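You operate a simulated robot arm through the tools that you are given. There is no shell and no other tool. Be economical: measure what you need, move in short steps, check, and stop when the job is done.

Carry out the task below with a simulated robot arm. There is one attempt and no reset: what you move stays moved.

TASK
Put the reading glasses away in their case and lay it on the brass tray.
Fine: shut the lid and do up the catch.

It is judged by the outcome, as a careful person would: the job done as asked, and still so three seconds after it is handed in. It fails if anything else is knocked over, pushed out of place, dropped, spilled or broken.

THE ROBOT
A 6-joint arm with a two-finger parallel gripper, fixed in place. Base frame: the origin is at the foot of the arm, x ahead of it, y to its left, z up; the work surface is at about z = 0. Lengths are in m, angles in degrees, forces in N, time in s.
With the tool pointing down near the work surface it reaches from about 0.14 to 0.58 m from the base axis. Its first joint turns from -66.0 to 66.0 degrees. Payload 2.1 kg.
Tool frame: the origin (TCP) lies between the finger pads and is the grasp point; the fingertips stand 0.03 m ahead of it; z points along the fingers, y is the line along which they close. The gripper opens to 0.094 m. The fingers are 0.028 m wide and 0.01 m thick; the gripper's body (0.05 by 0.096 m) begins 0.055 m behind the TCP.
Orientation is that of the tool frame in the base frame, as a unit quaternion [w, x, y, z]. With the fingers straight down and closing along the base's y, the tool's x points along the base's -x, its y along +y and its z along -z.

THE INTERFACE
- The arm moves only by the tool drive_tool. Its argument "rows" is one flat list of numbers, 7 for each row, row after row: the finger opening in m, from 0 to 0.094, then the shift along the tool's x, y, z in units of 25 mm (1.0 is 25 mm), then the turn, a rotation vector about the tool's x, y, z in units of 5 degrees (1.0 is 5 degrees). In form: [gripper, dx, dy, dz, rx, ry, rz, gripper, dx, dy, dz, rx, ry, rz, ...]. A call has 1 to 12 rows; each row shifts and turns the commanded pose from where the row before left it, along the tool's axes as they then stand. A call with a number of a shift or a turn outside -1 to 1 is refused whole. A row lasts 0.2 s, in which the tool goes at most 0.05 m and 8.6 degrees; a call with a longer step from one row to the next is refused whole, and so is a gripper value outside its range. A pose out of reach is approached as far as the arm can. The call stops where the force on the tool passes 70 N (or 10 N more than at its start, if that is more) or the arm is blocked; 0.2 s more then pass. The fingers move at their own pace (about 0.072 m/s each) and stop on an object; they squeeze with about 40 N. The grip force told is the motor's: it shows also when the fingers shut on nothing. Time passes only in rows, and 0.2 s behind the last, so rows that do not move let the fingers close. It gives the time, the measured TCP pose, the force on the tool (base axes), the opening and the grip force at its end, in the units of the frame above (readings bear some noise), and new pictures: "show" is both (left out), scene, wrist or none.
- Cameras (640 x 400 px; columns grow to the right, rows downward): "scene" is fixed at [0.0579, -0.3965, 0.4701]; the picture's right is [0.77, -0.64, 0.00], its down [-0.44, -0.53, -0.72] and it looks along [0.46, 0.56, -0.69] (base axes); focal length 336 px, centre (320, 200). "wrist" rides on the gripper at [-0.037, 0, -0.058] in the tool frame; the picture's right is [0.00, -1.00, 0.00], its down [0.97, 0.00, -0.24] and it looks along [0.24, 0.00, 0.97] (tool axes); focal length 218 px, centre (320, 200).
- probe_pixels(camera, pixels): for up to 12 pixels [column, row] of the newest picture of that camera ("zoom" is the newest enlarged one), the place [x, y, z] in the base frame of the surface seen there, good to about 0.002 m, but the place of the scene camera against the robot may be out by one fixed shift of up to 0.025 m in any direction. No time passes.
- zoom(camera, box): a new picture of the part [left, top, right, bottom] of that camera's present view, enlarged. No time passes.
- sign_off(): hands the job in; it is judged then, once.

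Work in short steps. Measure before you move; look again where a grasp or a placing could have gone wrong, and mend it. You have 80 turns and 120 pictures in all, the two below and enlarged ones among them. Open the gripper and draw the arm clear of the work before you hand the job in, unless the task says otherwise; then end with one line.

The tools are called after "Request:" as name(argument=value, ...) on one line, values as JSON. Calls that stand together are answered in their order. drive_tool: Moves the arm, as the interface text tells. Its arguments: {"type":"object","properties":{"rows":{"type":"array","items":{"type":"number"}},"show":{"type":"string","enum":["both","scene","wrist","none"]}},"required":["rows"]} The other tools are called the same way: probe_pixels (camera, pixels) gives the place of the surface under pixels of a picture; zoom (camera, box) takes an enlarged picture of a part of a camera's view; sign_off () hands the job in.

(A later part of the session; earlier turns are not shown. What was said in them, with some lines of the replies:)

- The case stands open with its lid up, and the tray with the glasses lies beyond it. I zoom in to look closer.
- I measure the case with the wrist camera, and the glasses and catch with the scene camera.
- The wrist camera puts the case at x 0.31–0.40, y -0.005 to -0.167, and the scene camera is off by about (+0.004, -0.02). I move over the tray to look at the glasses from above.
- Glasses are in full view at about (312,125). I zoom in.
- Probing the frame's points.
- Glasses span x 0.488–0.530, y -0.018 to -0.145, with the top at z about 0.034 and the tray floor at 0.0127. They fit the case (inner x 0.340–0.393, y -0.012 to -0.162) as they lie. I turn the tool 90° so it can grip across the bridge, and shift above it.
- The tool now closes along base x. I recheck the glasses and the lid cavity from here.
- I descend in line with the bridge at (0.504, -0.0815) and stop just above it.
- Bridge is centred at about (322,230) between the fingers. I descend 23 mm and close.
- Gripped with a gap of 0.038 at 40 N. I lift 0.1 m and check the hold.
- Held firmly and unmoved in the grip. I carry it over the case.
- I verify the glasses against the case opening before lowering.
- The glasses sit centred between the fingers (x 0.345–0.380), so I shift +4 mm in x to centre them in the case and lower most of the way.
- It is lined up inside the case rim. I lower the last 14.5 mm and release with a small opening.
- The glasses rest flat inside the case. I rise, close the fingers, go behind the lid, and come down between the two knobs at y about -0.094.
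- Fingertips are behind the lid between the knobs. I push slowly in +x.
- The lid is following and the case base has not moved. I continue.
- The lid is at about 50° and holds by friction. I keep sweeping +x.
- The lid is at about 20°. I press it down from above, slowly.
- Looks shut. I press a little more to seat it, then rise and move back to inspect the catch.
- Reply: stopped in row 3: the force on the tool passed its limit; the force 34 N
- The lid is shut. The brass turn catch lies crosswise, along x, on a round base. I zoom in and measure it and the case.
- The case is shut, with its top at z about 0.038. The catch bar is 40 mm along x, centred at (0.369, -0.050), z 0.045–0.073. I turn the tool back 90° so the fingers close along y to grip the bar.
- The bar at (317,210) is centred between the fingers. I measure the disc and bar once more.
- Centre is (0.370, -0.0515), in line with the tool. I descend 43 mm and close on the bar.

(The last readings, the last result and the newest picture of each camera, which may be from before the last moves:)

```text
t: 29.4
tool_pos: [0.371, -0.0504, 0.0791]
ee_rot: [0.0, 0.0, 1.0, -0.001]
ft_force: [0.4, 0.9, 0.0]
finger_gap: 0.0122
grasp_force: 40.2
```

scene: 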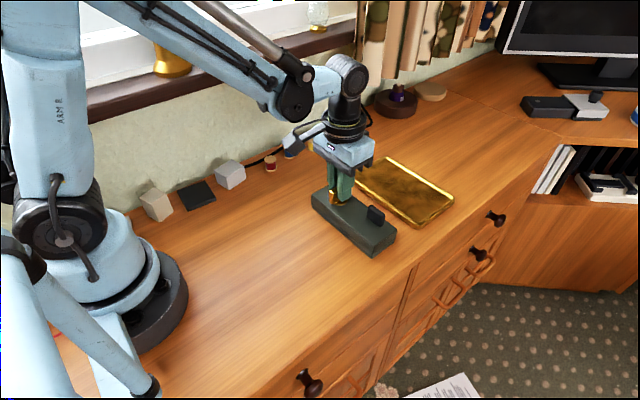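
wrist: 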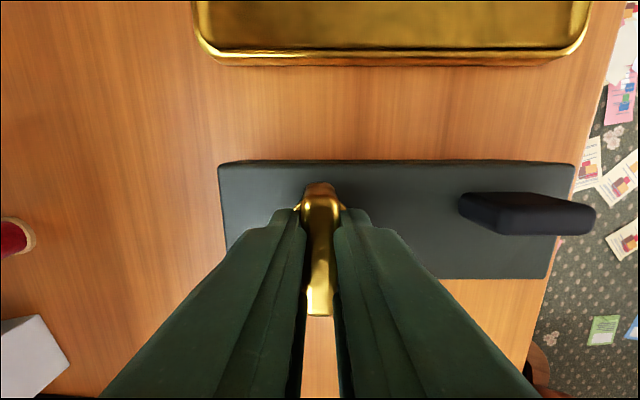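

The bar is held at a 12 mm gap. I try a small clockwise turn (+rz, seen from above) and watch whether the catch turns or the case moves.

Request:
drive_tool(rows=[0, 0, 0, 0, 0, 0, 0.6, 0, 0, 0, 0, 0, 0, 0.6, 0, 0, 0, 0, 0, 0, 0.6, 0, 0, 0, 0, 0, 0, 0.6])

Request:
zoom(camera="scene", box=[300, 165, 410, 265])

```text
t: 30.4
tool_pos: [0.3705, -0.053, 0.0778]
ee_rot: [0.0, 0.105, 0.994, 0.0]
ft_force: [-0.2, 2.1, 0.8]
finger_gap: 0.0119
grasp_force: 39.8
```

scene: 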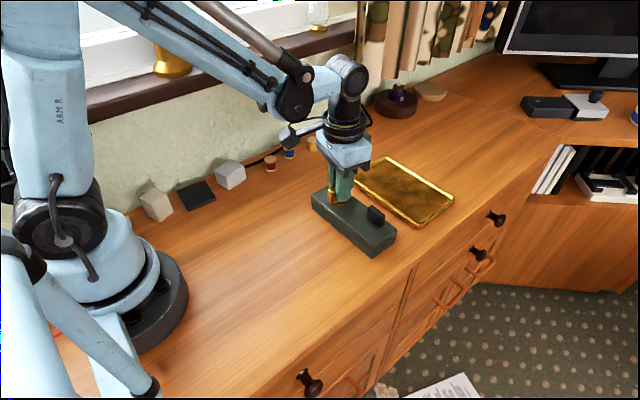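
wrist: 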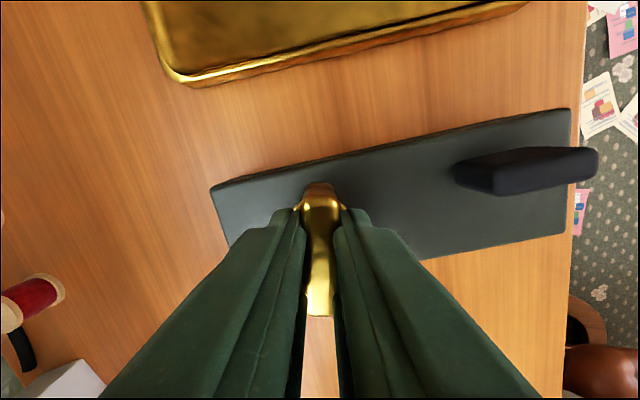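

```text
4.00 times, centred on (355, 215) of scene
```

zoom: 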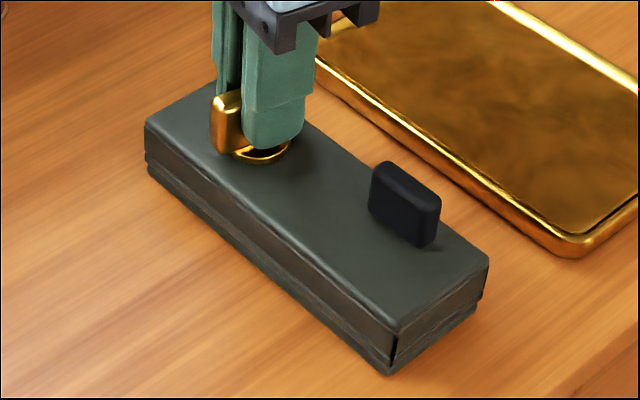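

The catch turns while the case stays put. I continue clockwise.

Request:
drive_tool(rows=[0, 0, 0, 0, 0, 0, 0.8, 0, 0, 0, 0, 0, 0, 0.8, 0, 0, 0, 0, 0, 0, 0.8, 0, 0, 0, 0, 0, 0, 0.8, 0, 0, 0, 0, 0, 0, 0.8, 0, 0, 0, 0, 0, 0, 0.8])

Request:
zoom(camera="scene", box=[300, 165, 410, 265])

```text
t: 31.8
tool_pos: [0.3704, -0.0514, 0.0798]
ee_rot: [0.0, 0.31, 0.951, -0.001]
ft_force: [0.8, -0.2, 0.7]
finger_gap: 0.012
grasp_force: 39.8
```

scene: 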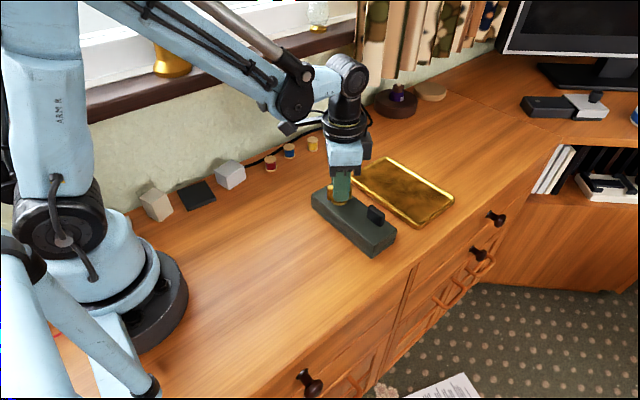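
wrist: 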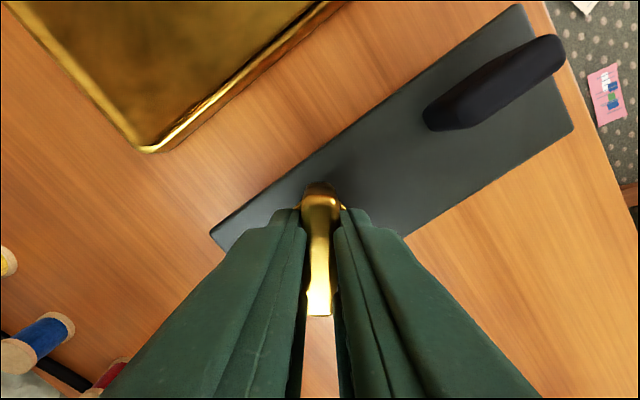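

```text
4.00 times, centred on (355, 215) of scene
```

zoom: 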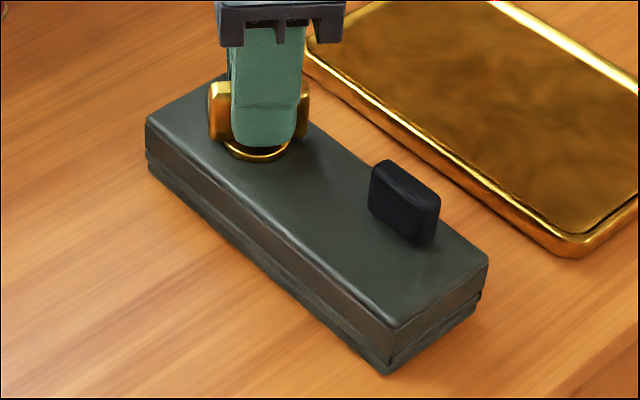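

36° turned with the case still. I continue to 90°.

Request:
drive_tool(rows=[0, 0, 0, 0, 0, 0, 0.9, 0, 0, 0, 0, 0, 0, 0.9, 0, 0, 0, 0, 0, 0, 0.9, 0, 0, 0, 0, 0, 0, 0.9, 0, 0, 0, 0, 0, 0, 0.9, 0, 0, 0, 0, 0, 0, 0.9, 0, 0, 0, 0, 0, 0, 0.9, 0, 0, 0, 0, 0, 0, 0.9])

Request:
zoom(camera="scene", box=[300, 165, 410, 265])

```text
t: 33.6
tool_pos: [0.3714, -0.0515, 0.0783]
ee_rot: [0.002, 0.588, 0.809, -0.001]
ft_force: [-3.1, -5.4, 7.4]
finger_gap: 0.0122
grasp_force: 39.8
```

scene: 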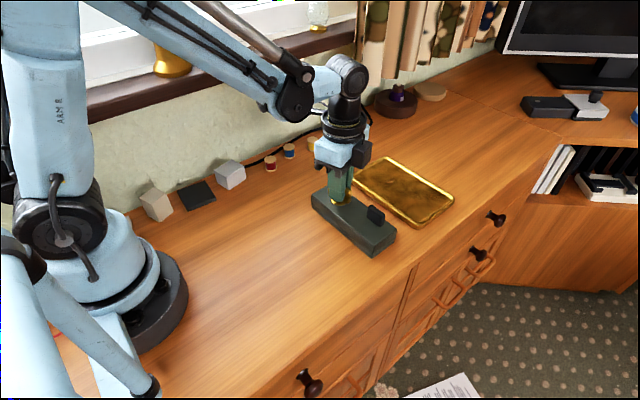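
wrist: 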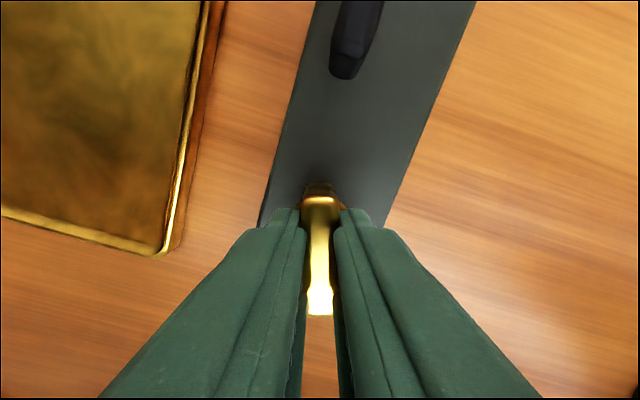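

```text
4.00 times, centred on (355, 215) of scene
```

zoom: 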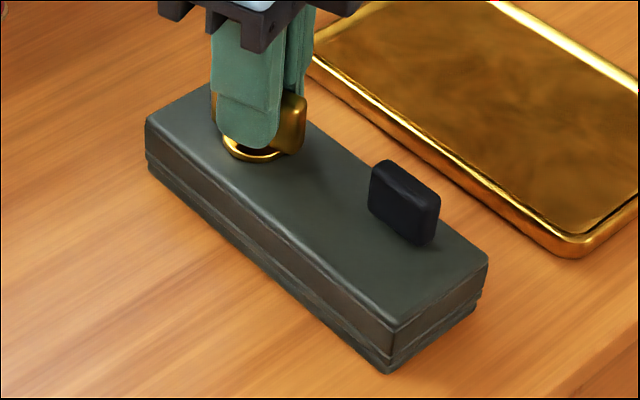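

72° turned and the force is rising slightly, perhaps near the stop. I continue in small steps.

Request:
drive_tool(rows=[0, 0, 0, 0, 0, 0, 0.5, 0, 0, 0, 0, 0, 0, 0.5, 0, 0, 0, 0, 0, 0, 0.5, 0, 0, 0, 0, 0, 0, 0.5])

Request:
zoom(camera="scene", box=[300, 165, 410, 265])

```text
t: 34.6
tool_pos: [0.37, -0.0518, 0.0799]
ee_rot: [0.0, 0.657, 0.754, -0.001]
ft_force: [0.7, -0.2, -0.6]
finger_gap: 0.0121
grasp_force: 40.9
```

scene: 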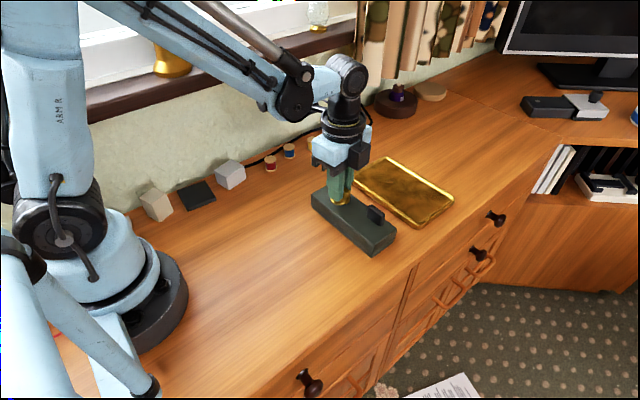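
wrist: 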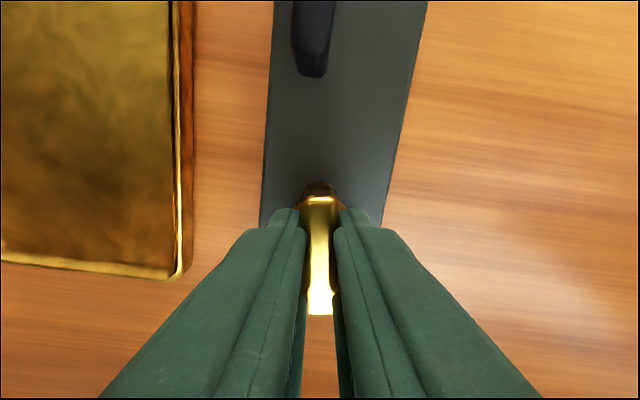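

```text
4.00 times, centred on (355, 215) of scene
```

zoom: 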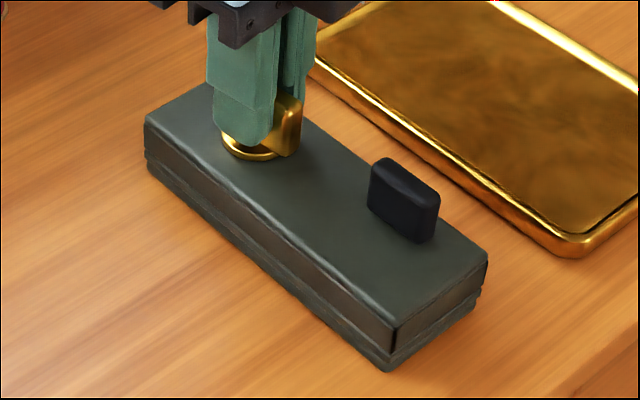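

No stop yet at 82°. I go on to about 93°.

Request:
drive_tool(rows=[0, 0, 0, 0, 0, 0, 0.5, 0, 0, 0, 0, 0, 0, 0.5, 0, 0, 0, 0, 0, 0, 0.5, 0, 0, 0, 0, 0, 0, 0.5, 0, 0, 0, 0, 0, 0, 0.2])

Request:
zoom(camera="scene", box=[300, 165, 410, 265])

```text
t: 35.8
tool_pos: [0.3696, -0.0517, 0.0785]
ee_rot: [0.0, 0.726, 0.688, 0.0]
ft_force: [-1.7, -1.9, 5.3]
finger_gap: 0.0123
grasp_force: 40.1
```

scene: 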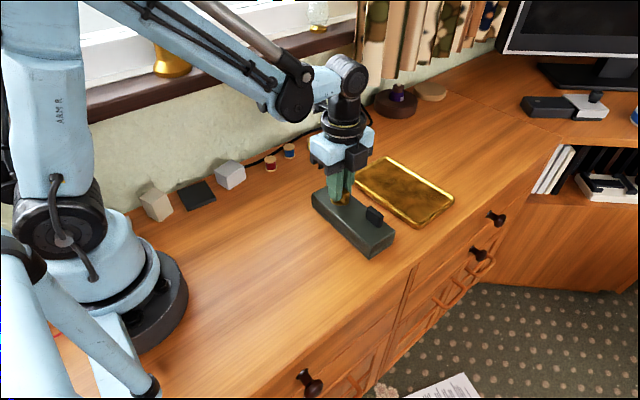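
wrist: 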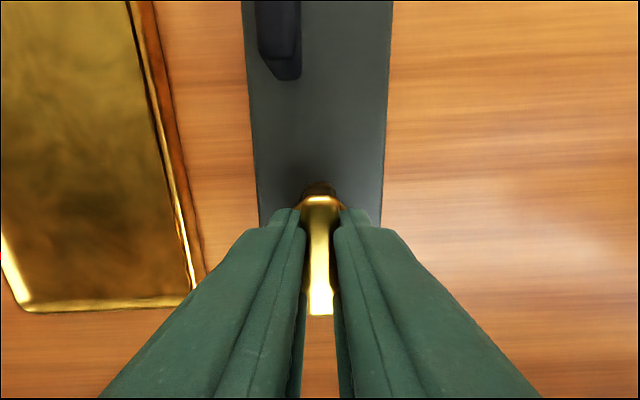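

```text
4.00 times, centred on (355, 215) of scene
```

zoom: 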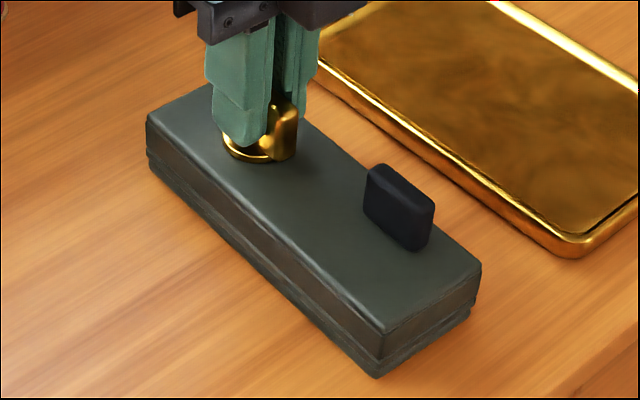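

The case itself turned a few degrees at the end, so the catch has reached its stop at about 90°. I lift gently by the catch to see whether the lid is held.

Request:
drive_tool(rows=[0, 0, 0, -0.15, 0, 0, 0, 0, 0, 0, -0.15, 0, 0, 0, 0, 0, 0, 0, 0, 0, 0])

Request:
zoom(camera="scene", box=[300, 165, 410, 265])

```text
t: 36.6
tool_pos: [0.3706, -0.0516, 0.0863]
ee_rot: [0.0, 0.726, 0.688, 0.0]
ft_force: [-1.1, -0.4, -4.2]
finger_gap: 0.0121
grasp_force: 39.5
```

scene: 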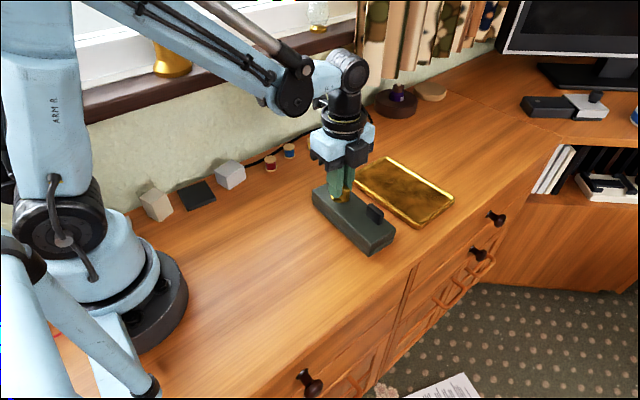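
wrist: 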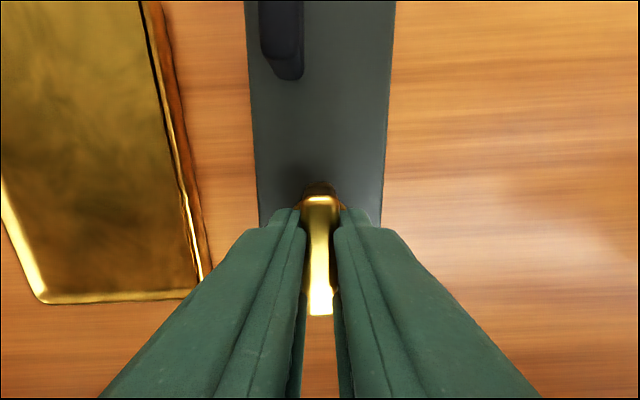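

```text
4.00 times, centred on (355, 215) of scene
```

zoom: 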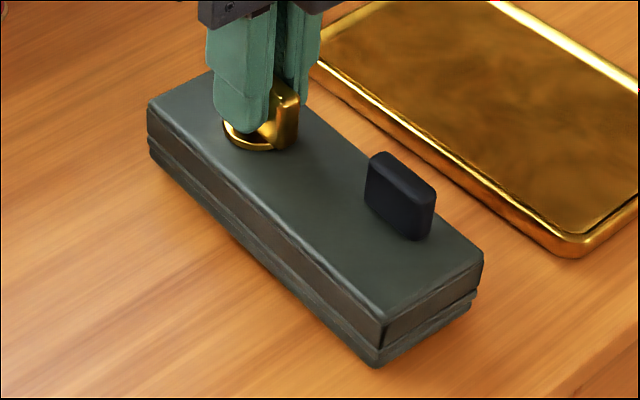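

Request:
zoom(camera="scene", box=[315, 195, 400, 260])

Request:
probe_pixels(camera="scene", pixels=[[314, 192], [313, 203], [353, 247], [367, 254], [392, 238], [390, 246]])

```text
6.15 times, centred on (358, 228) of scene
```

zoom: 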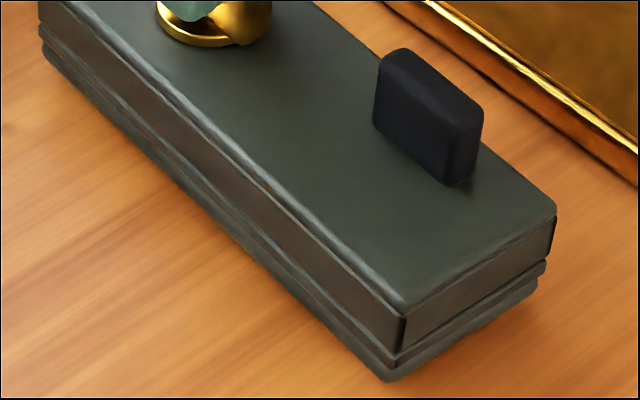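

```text
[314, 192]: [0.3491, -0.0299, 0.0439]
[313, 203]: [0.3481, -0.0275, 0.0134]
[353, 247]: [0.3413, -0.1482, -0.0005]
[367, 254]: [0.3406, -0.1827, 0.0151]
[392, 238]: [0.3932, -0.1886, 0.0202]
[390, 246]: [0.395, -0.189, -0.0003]
```

Lid and base rise together, so the catch holds. I set it down, release and rise to measure.

Request:
drive_tool(rows=[0, 0, 0, 0.15, 0, 0, 0, 0, 0, 0, 0.13, 0, 0, 0, 0.03, 0, 0, 0, 0, 0, 0, 0.03, 0, 0, 0, 0, 0, 0, 0.03, 0, 0, -0.5, 0, 0, 0, 0.05, 0, 0, -1, 0, 0, 0, 0.094, 0, 0, -1, 0, 0, 0, 0.094, 0, 0, -1, 0, 0, 0, 0.094, 0, 0.8, -1, 0, 0, 0, 0.094, 0, 0.9, -0.5, 0, 0, 0, 0.094, 0, 0.9, 0, 0, 0, 0])

```text
t: 39.0
tool_pos: [0.4356, -0.0541, 0.2058]
ee_rot: [0.002, 0.726, 0.688, -0.001]
ft_force: [0.5, -0.1, 0.3]
finger_gap: 0.0936
grasp_force: 0.0
```

scene: 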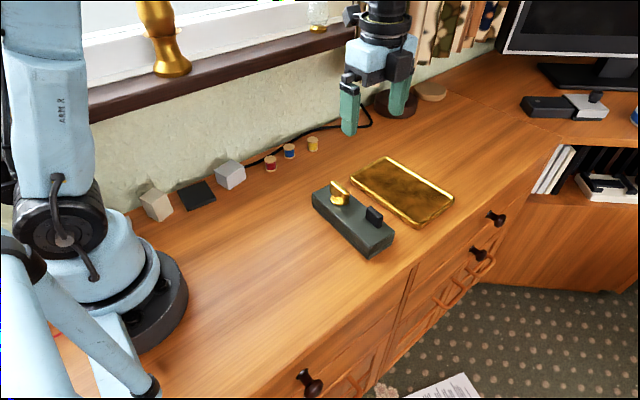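
wrist: 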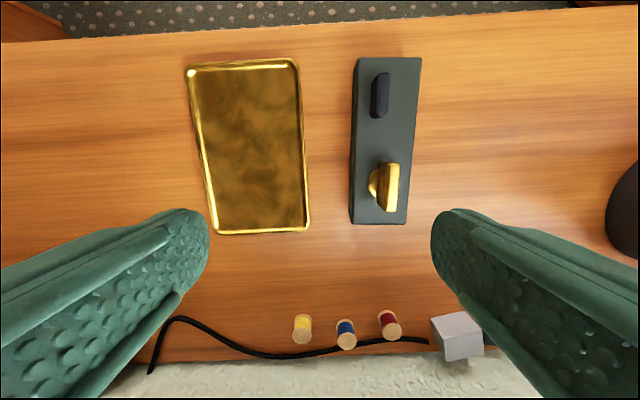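

Request:
zoom(camera="wrist", box=[175, 45, 435, 245])

Request:
probe_pixels(camera="wrist", pixels=[[189, 68], [297, 62], [306, 228], [216, 231], [358, 61], [419, 60], [404, 221], [353, 221], [192, 75], [293, 66], [300, 225], [220, 225]])

```text
2.00 times, centred on (305, 145) of wrist
```

zoom: 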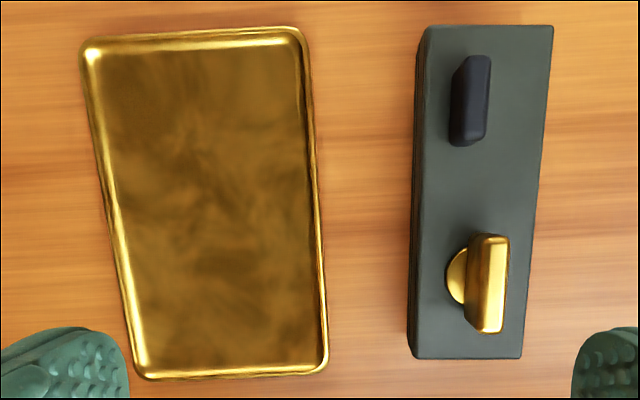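

```text
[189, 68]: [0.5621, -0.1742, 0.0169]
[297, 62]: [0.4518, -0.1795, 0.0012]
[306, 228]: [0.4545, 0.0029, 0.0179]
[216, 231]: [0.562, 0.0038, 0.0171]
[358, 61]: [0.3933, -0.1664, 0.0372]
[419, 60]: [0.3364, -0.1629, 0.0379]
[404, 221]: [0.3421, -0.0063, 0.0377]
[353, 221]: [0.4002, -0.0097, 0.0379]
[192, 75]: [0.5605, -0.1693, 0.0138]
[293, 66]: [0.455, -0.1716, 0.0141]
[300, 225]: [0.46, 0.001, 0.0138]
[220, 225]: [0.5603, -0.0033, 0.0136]
```

The case sits at 2.3° clockwise, centred at (0.368, -0.0863). I check the tray's inner bounds.

Request:
probe_pixels(camera="zoom", pixels=[[200, 31], [200, 36], [200, 41], [200, 46], [200, 52], [230, 358], [230, 364], [230, 369], [230, 374], [230, 378], [108, 200], [318, 200]])

```text
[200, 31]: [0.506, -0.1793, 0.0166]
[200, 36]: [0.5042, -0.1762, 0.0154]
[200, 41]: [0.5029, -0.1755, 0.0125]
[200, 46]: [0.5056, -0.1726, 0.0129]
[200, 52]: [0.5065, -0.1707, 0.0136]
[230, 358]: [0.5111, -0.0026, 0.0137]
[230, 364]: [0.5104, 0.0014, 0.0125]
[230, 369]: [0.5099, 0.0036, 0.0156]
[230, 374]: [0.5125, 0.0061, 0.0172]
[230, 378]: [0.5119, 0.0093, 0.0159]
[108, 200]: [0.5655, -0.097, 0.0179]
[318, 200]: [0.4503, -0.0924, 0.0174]
```

The tray floor spans y -0.1755 to 0.0015, centred at (0.508, -0.087), so the case (0.160 long) fits. I move above the case and partly descend.

Request:
drive_tool(rows=[0.085, -0.5, -0.9, 0, 0, 0, 0, 0.085, -0.5, -0.9, 0, 0, 0, 0, 0.085, -0.485, -0.84, 0, 0, 0, 0, 0.085, 0, 0, 0, 0, 0, -0.16, 0.085, 0, 0, 0.9, 0, 0, 0, 0.085, 0, 0, 0.9, 0, 0, 0, 0.085, 0, 0, 0.9, 0, 0, 0, 0.085, 0, 0, 0.9, 0, 0, 0, 0.085, 0, 0, 0.6, 0, 0, 0])

```text
t: 41.0
tool_pos: [0.3673, -0.0888, 0.0989]
ee_rot: [0.002, 0.721, 0.693, 0.0]
ft_force: [0.1, -0.3, -1.1]
finger_gap: 0.085
grasp_force: 0.1
```

scene: 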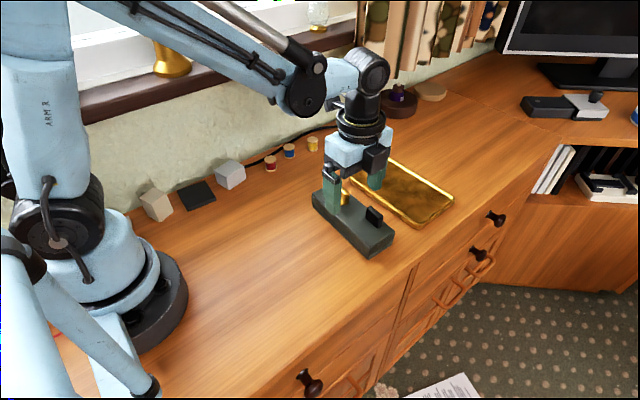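
wrist: 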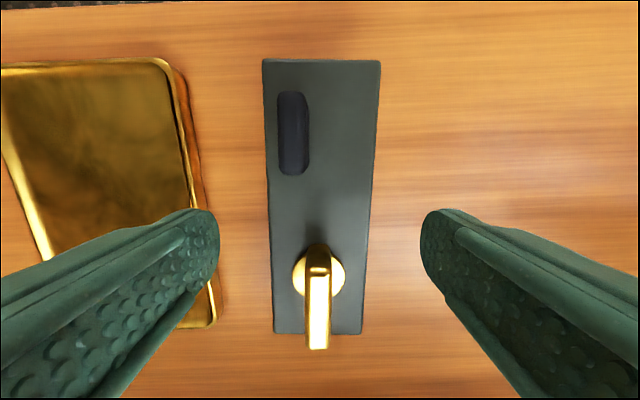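

The case is centred between the fingers and parallel to them. I descend to tip height of about 13 mm and grip.

Request:
drive_tool(rows=[0.085, 0, 0, 0.8, 0, 0, 0, 0.085, 0, 0, 0.8, 0, 0, 0, 0.085, 0, 0, 0.65, 0, 0, 0, 0.07, 0, 0, 0, 0, 0, 0, 0.04, 0, 0, 0, 0, 0, 0, 0.04, 0, 0, 0, 0, 0, 0])

```text
t: 42.4
tool_pos: [0.3665, -0.0895, 0.0435]
ee_rot: [0.0, 0.721, 0.693, -0.001]
ft_force: [0.2, -0.6, -0.1]
finger_gap: 0.0596
grasp_force: 40.2
```

scene: 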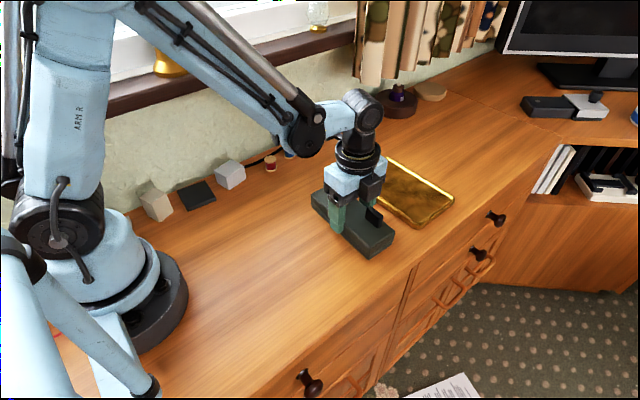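
wrist: 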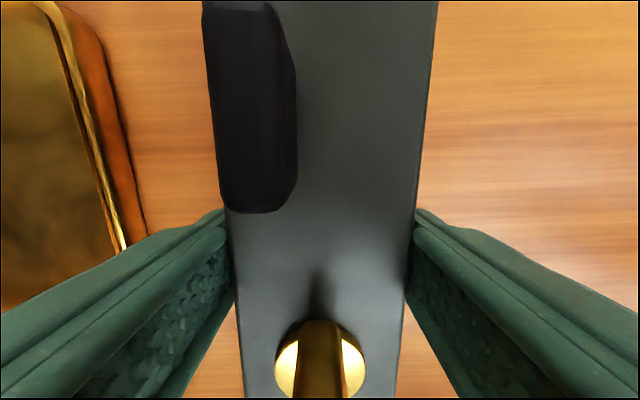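

Gripped at 0.0596. I lift 80 mm and check for tilt or slip.

Request:
drive_tool(rows=[0.04, 0, 0, -0.4, 0, 0, 0, 0.04, 0, 0, -0.7, 0, 0, 0, 0.04, 0, 0, -0.7, 0, 0, 0, 0.04, 0, 0, -0.7, 0, 0, 0, 0.04, 0, 0, -0.7, 0, 0, 0, 0.04, 0, 0, 0, 0, 0, -0.46])

Request:
zoom(camera="scene", box=[280, 120, 440, 260])

```text
t: 43.8
tool_pos: [0.3659, -0.0892, 0.1231]
ee_rot: [0.001, 0.707, 0.708, -0.001]
ft_force: [0.4, 0.0, -3.8]
finger_gap: 0.0595
grasp_force: 39.7
```

scene: 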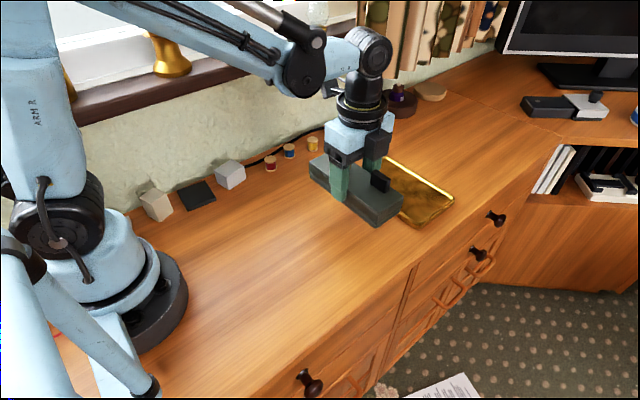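
wrist: 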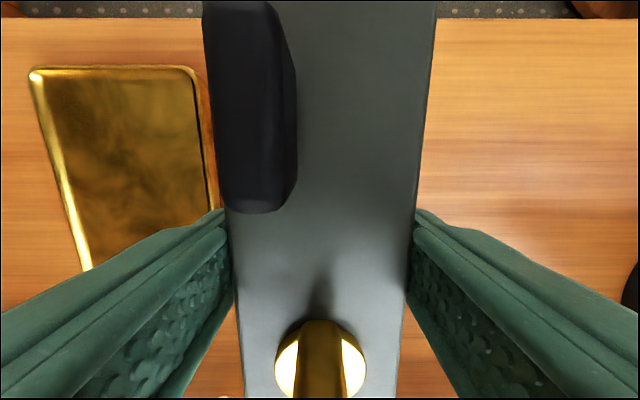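

```text
2.86 times, centred on (360, 190) of scene
```

zoom: 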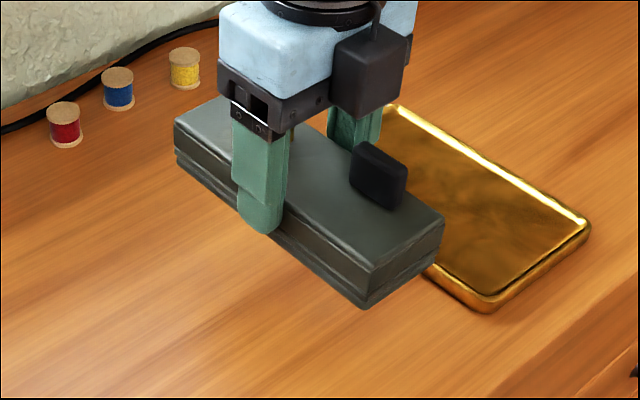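

Held level, shut and aligned. I carry it +x to over the tray centre.

Request:
drive_tool(rows=[0.04, 0, 0.5, 0, 0, 0, 0, 0.04, 0, 0.8, 0, 0, 0, 0, 0.04, 0, 0.9, 0, 0, 0, 0, 0.04, 0, 0.9, 0, 0, 0, 0, 0.04, 0, 0.9, 0, 0, 0, 0, 0.04, 0, 0.9, 0, 0, 0, 0, 0.04, 0, 0.76, 0, 0, 0, 0, 0.04, 0, 0, 0, 0, 0, 0])

Request:
zoom(camera="scene", box=[340, 90, 480, 240])

```text
t: 45.6
tool_pos: [0.5091, -0.0871, 0.1243]
ee_rot: [0.0, 0.707, 0.708, 0.0]
ft_force: [0.6, -0.1, -4.1]
finger_gap: 0.0596
grasp_force: 39.5
```

scene: 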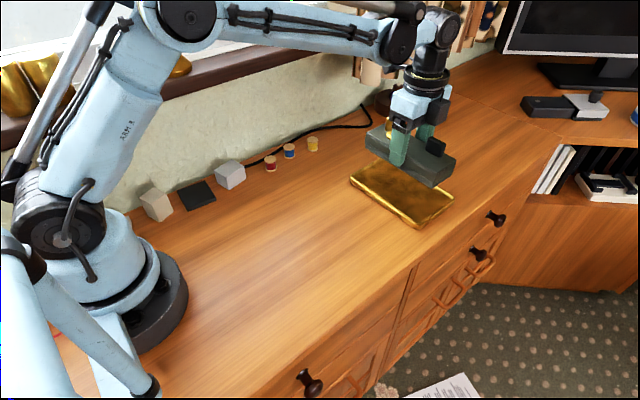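
wrist: 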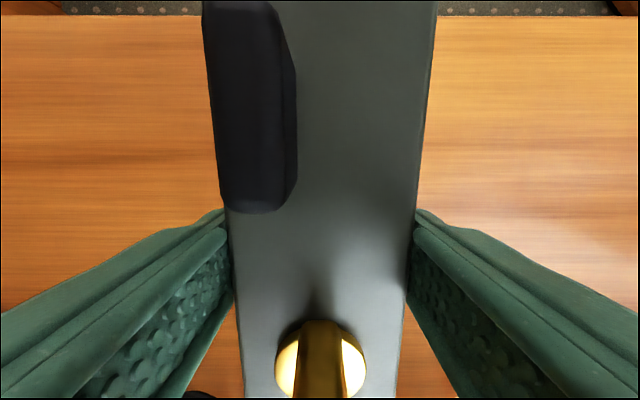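

```text
2.67 times, centred on (410, 165) of scene
```

zoom: 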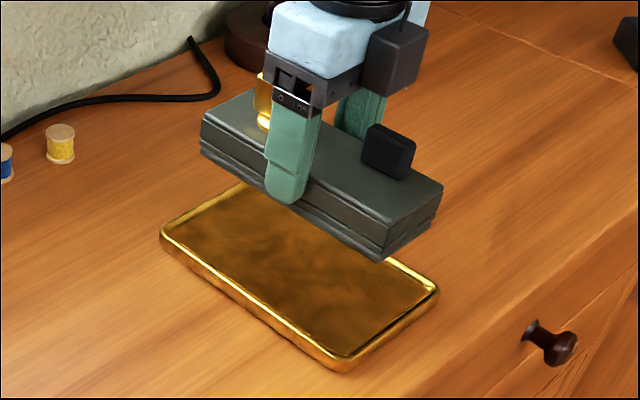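

Lined up over the tray. I lower to about 6 mm above its floor.

Request:
drive_tool(rows=[0.04, 0, 0, 0.5, 0, 0, 0, 0.04, 0, 0, 0.6, 0, 0, 0, 0.04, 0, 0, 0.6, 0, 0, 0, 0.04, 0, 0, 0.5, 0, 0, 0, 0.04, 0, 0, 0.2, 0, 0, 0])

Request:
zoom(camera="scene", box=[340, 130, 470, 240])

```text
t: 46.8
tool_pos: [0.5071, -0.0895, 0.0626]
ee_rot: [0.0, 0.706, 0.708, -0.001]
ft_force: [0.4, 0.4, -4.0]
finger_gap: 0.0597
grasp_force: 40.3
```

scene: 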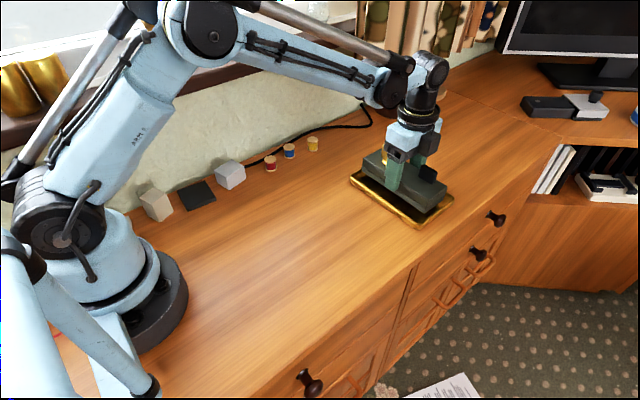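
wrist: 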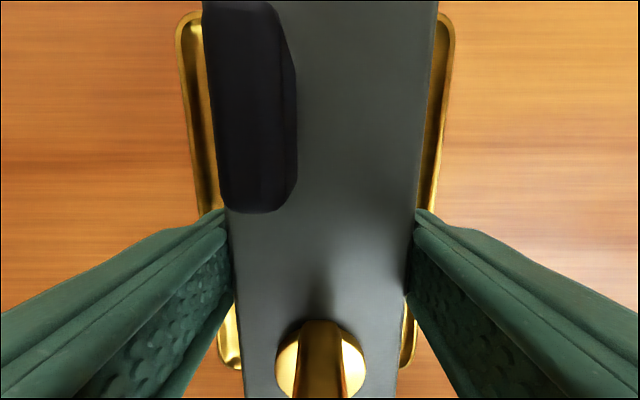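

```text
3.64 times, centred on (405, 185) of scene
```

zoom: 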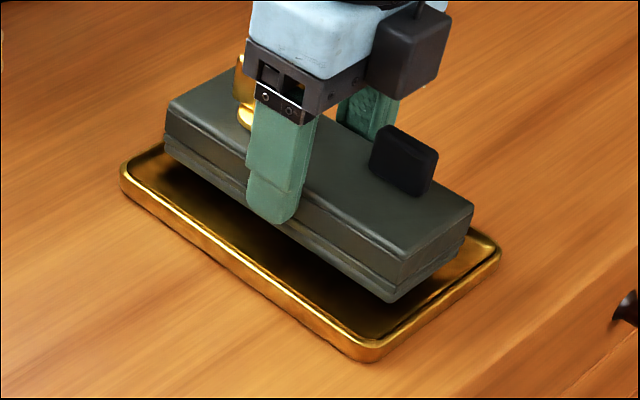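

Centred inside the rim. I lower in small steps until the force shows contact.

Request:
drive_tool(rows=[0.04, 0, 0, 0.08, 0, 0, 0, 0.04, 0, 0, 0.08, 0, 0, 0, 0.04, 0, 0, 0.06, 0, 0, 0, 0.04, 0, 0, 0, 0, 0, 0], show="none")

```text
t: 47.8
tool_pos: [0.5071, -0.0884, 0.0581]
ee_rot: [0.001, 0.706, 0.708, 0.0]
ft_force: [-0.1, 0.8, -4.0]
finger_gap: 0.06
grasp_force: 39.6
```

Request:
drive_tool(rows=[0.04, 0, 0, 0.04, 0, 0, 0, 0.04, 0, 0, 0.04, 0, 0, 0, 0.04, 0, 0, 0, 0, 0, 0], show="none")

```text
t: 48.6
tool_pos: [0.5077, -0.088, 0.0564]
ee_rot: [0.0, 0.707, 0.707, 0.0]
ft_force: [-1.5, 0.7, -4.1]
finger_gap: 0.0595
grasp_force: 40.4
```

The weight is still carried, so I lower another millimetre or so.

Request:
drive_tool(rows=[0.04, 0, 0, 0.04, 0, 0, 0, 0.04, 0, 0, 0.03, 0, 0, 0, 0.04, 0, 0, 0, 0, 0, 0], show="none")

```text
t: 49.4
tool_pos: [0.5082, -0.0883, 0.0536]
ee_rot: [-0.001, 0.706, 0.708, 0.0]
ft_force: [-3.9, 0.0, 24.7]
finger_gap: 0.0597
grasp_force: 40.1
```

Contact (24.7 N up). I back off slightly, release, and rise straight up.

Request:
drive_tool(rows=[0.04, 0, 0, -0.03, 0, 0, 0, 0.075, 0, 0, 0, 0, 0, 0, 0.075, 0, 0, 0, 0, 0, 0, 0.075, 0, 0, -0.6, 0, 0, 0, 0.08, 0, 0, -1, 0, 0, 0, 0.08, 0, 0, -1, 0, 0, 0, 0.08, 0, 0, -1, 0, 0, 0, 0.08, 0, 0, -1, 0, 0, 0, 0.08, 0, -1, -0.5, 0, 0, 0, 0.08, 0, -1, 0, 0, 0, 0, 0.08, 0, -1, 0, 0, 0, 0])

Request:
zoom(camera="scene", box=[340, 140, 470, 240])

Request:
zoom(camera="wrist", box=[130, 30, 390, 250])

```text
t: 51.8
tool_pos: [0.4332, -0.0878, 0.1835]
ee_rot: [0.001, 0.707, 0.707, 0.0]
ft_force: [0.7, -0.5, 0.3]
finger_gap: 0.0801
grasp_force: 0.1
```

scene: 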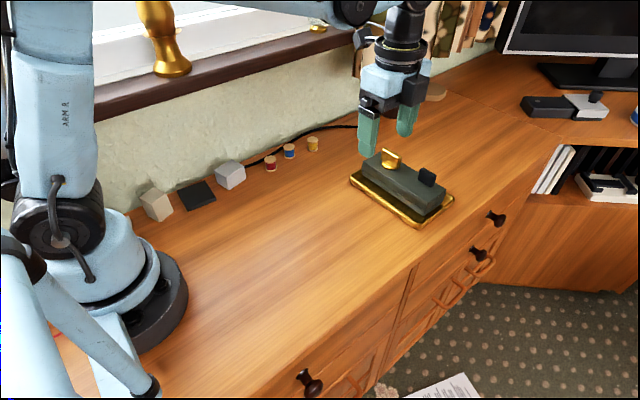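
wrist: 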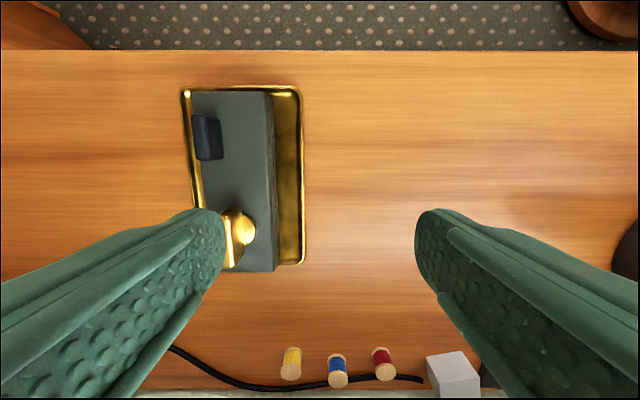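

```text
4.00 times, centred on (405, 190) of scene
```

zoom: 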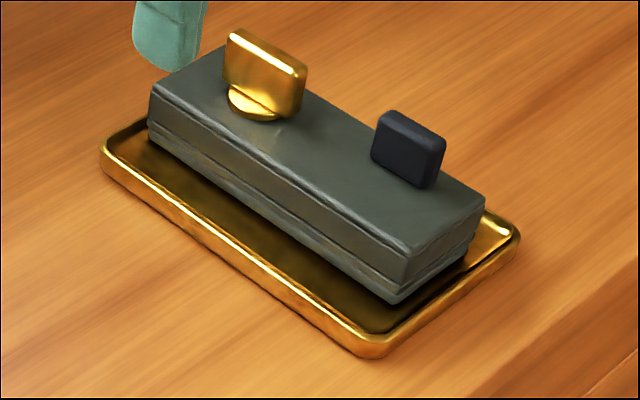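

```text
1.82 times, centred on (260, 140) of wrist
```

zoom: 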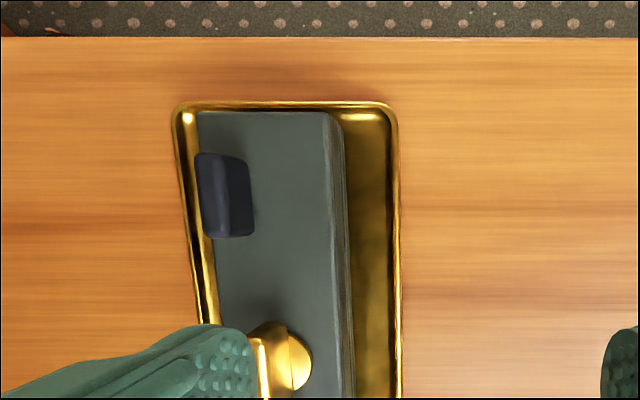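

The case lies flat inside the tray rim, with the lid shut, the catch turned parallel to the case, and the arm clear with the gripper open. I hand it in.

Request:
sign_off()

```text
The job is handed in.
```

The reading glasses are in their case, the lid is shut with the catch done up, and the case lies on the brass tray.
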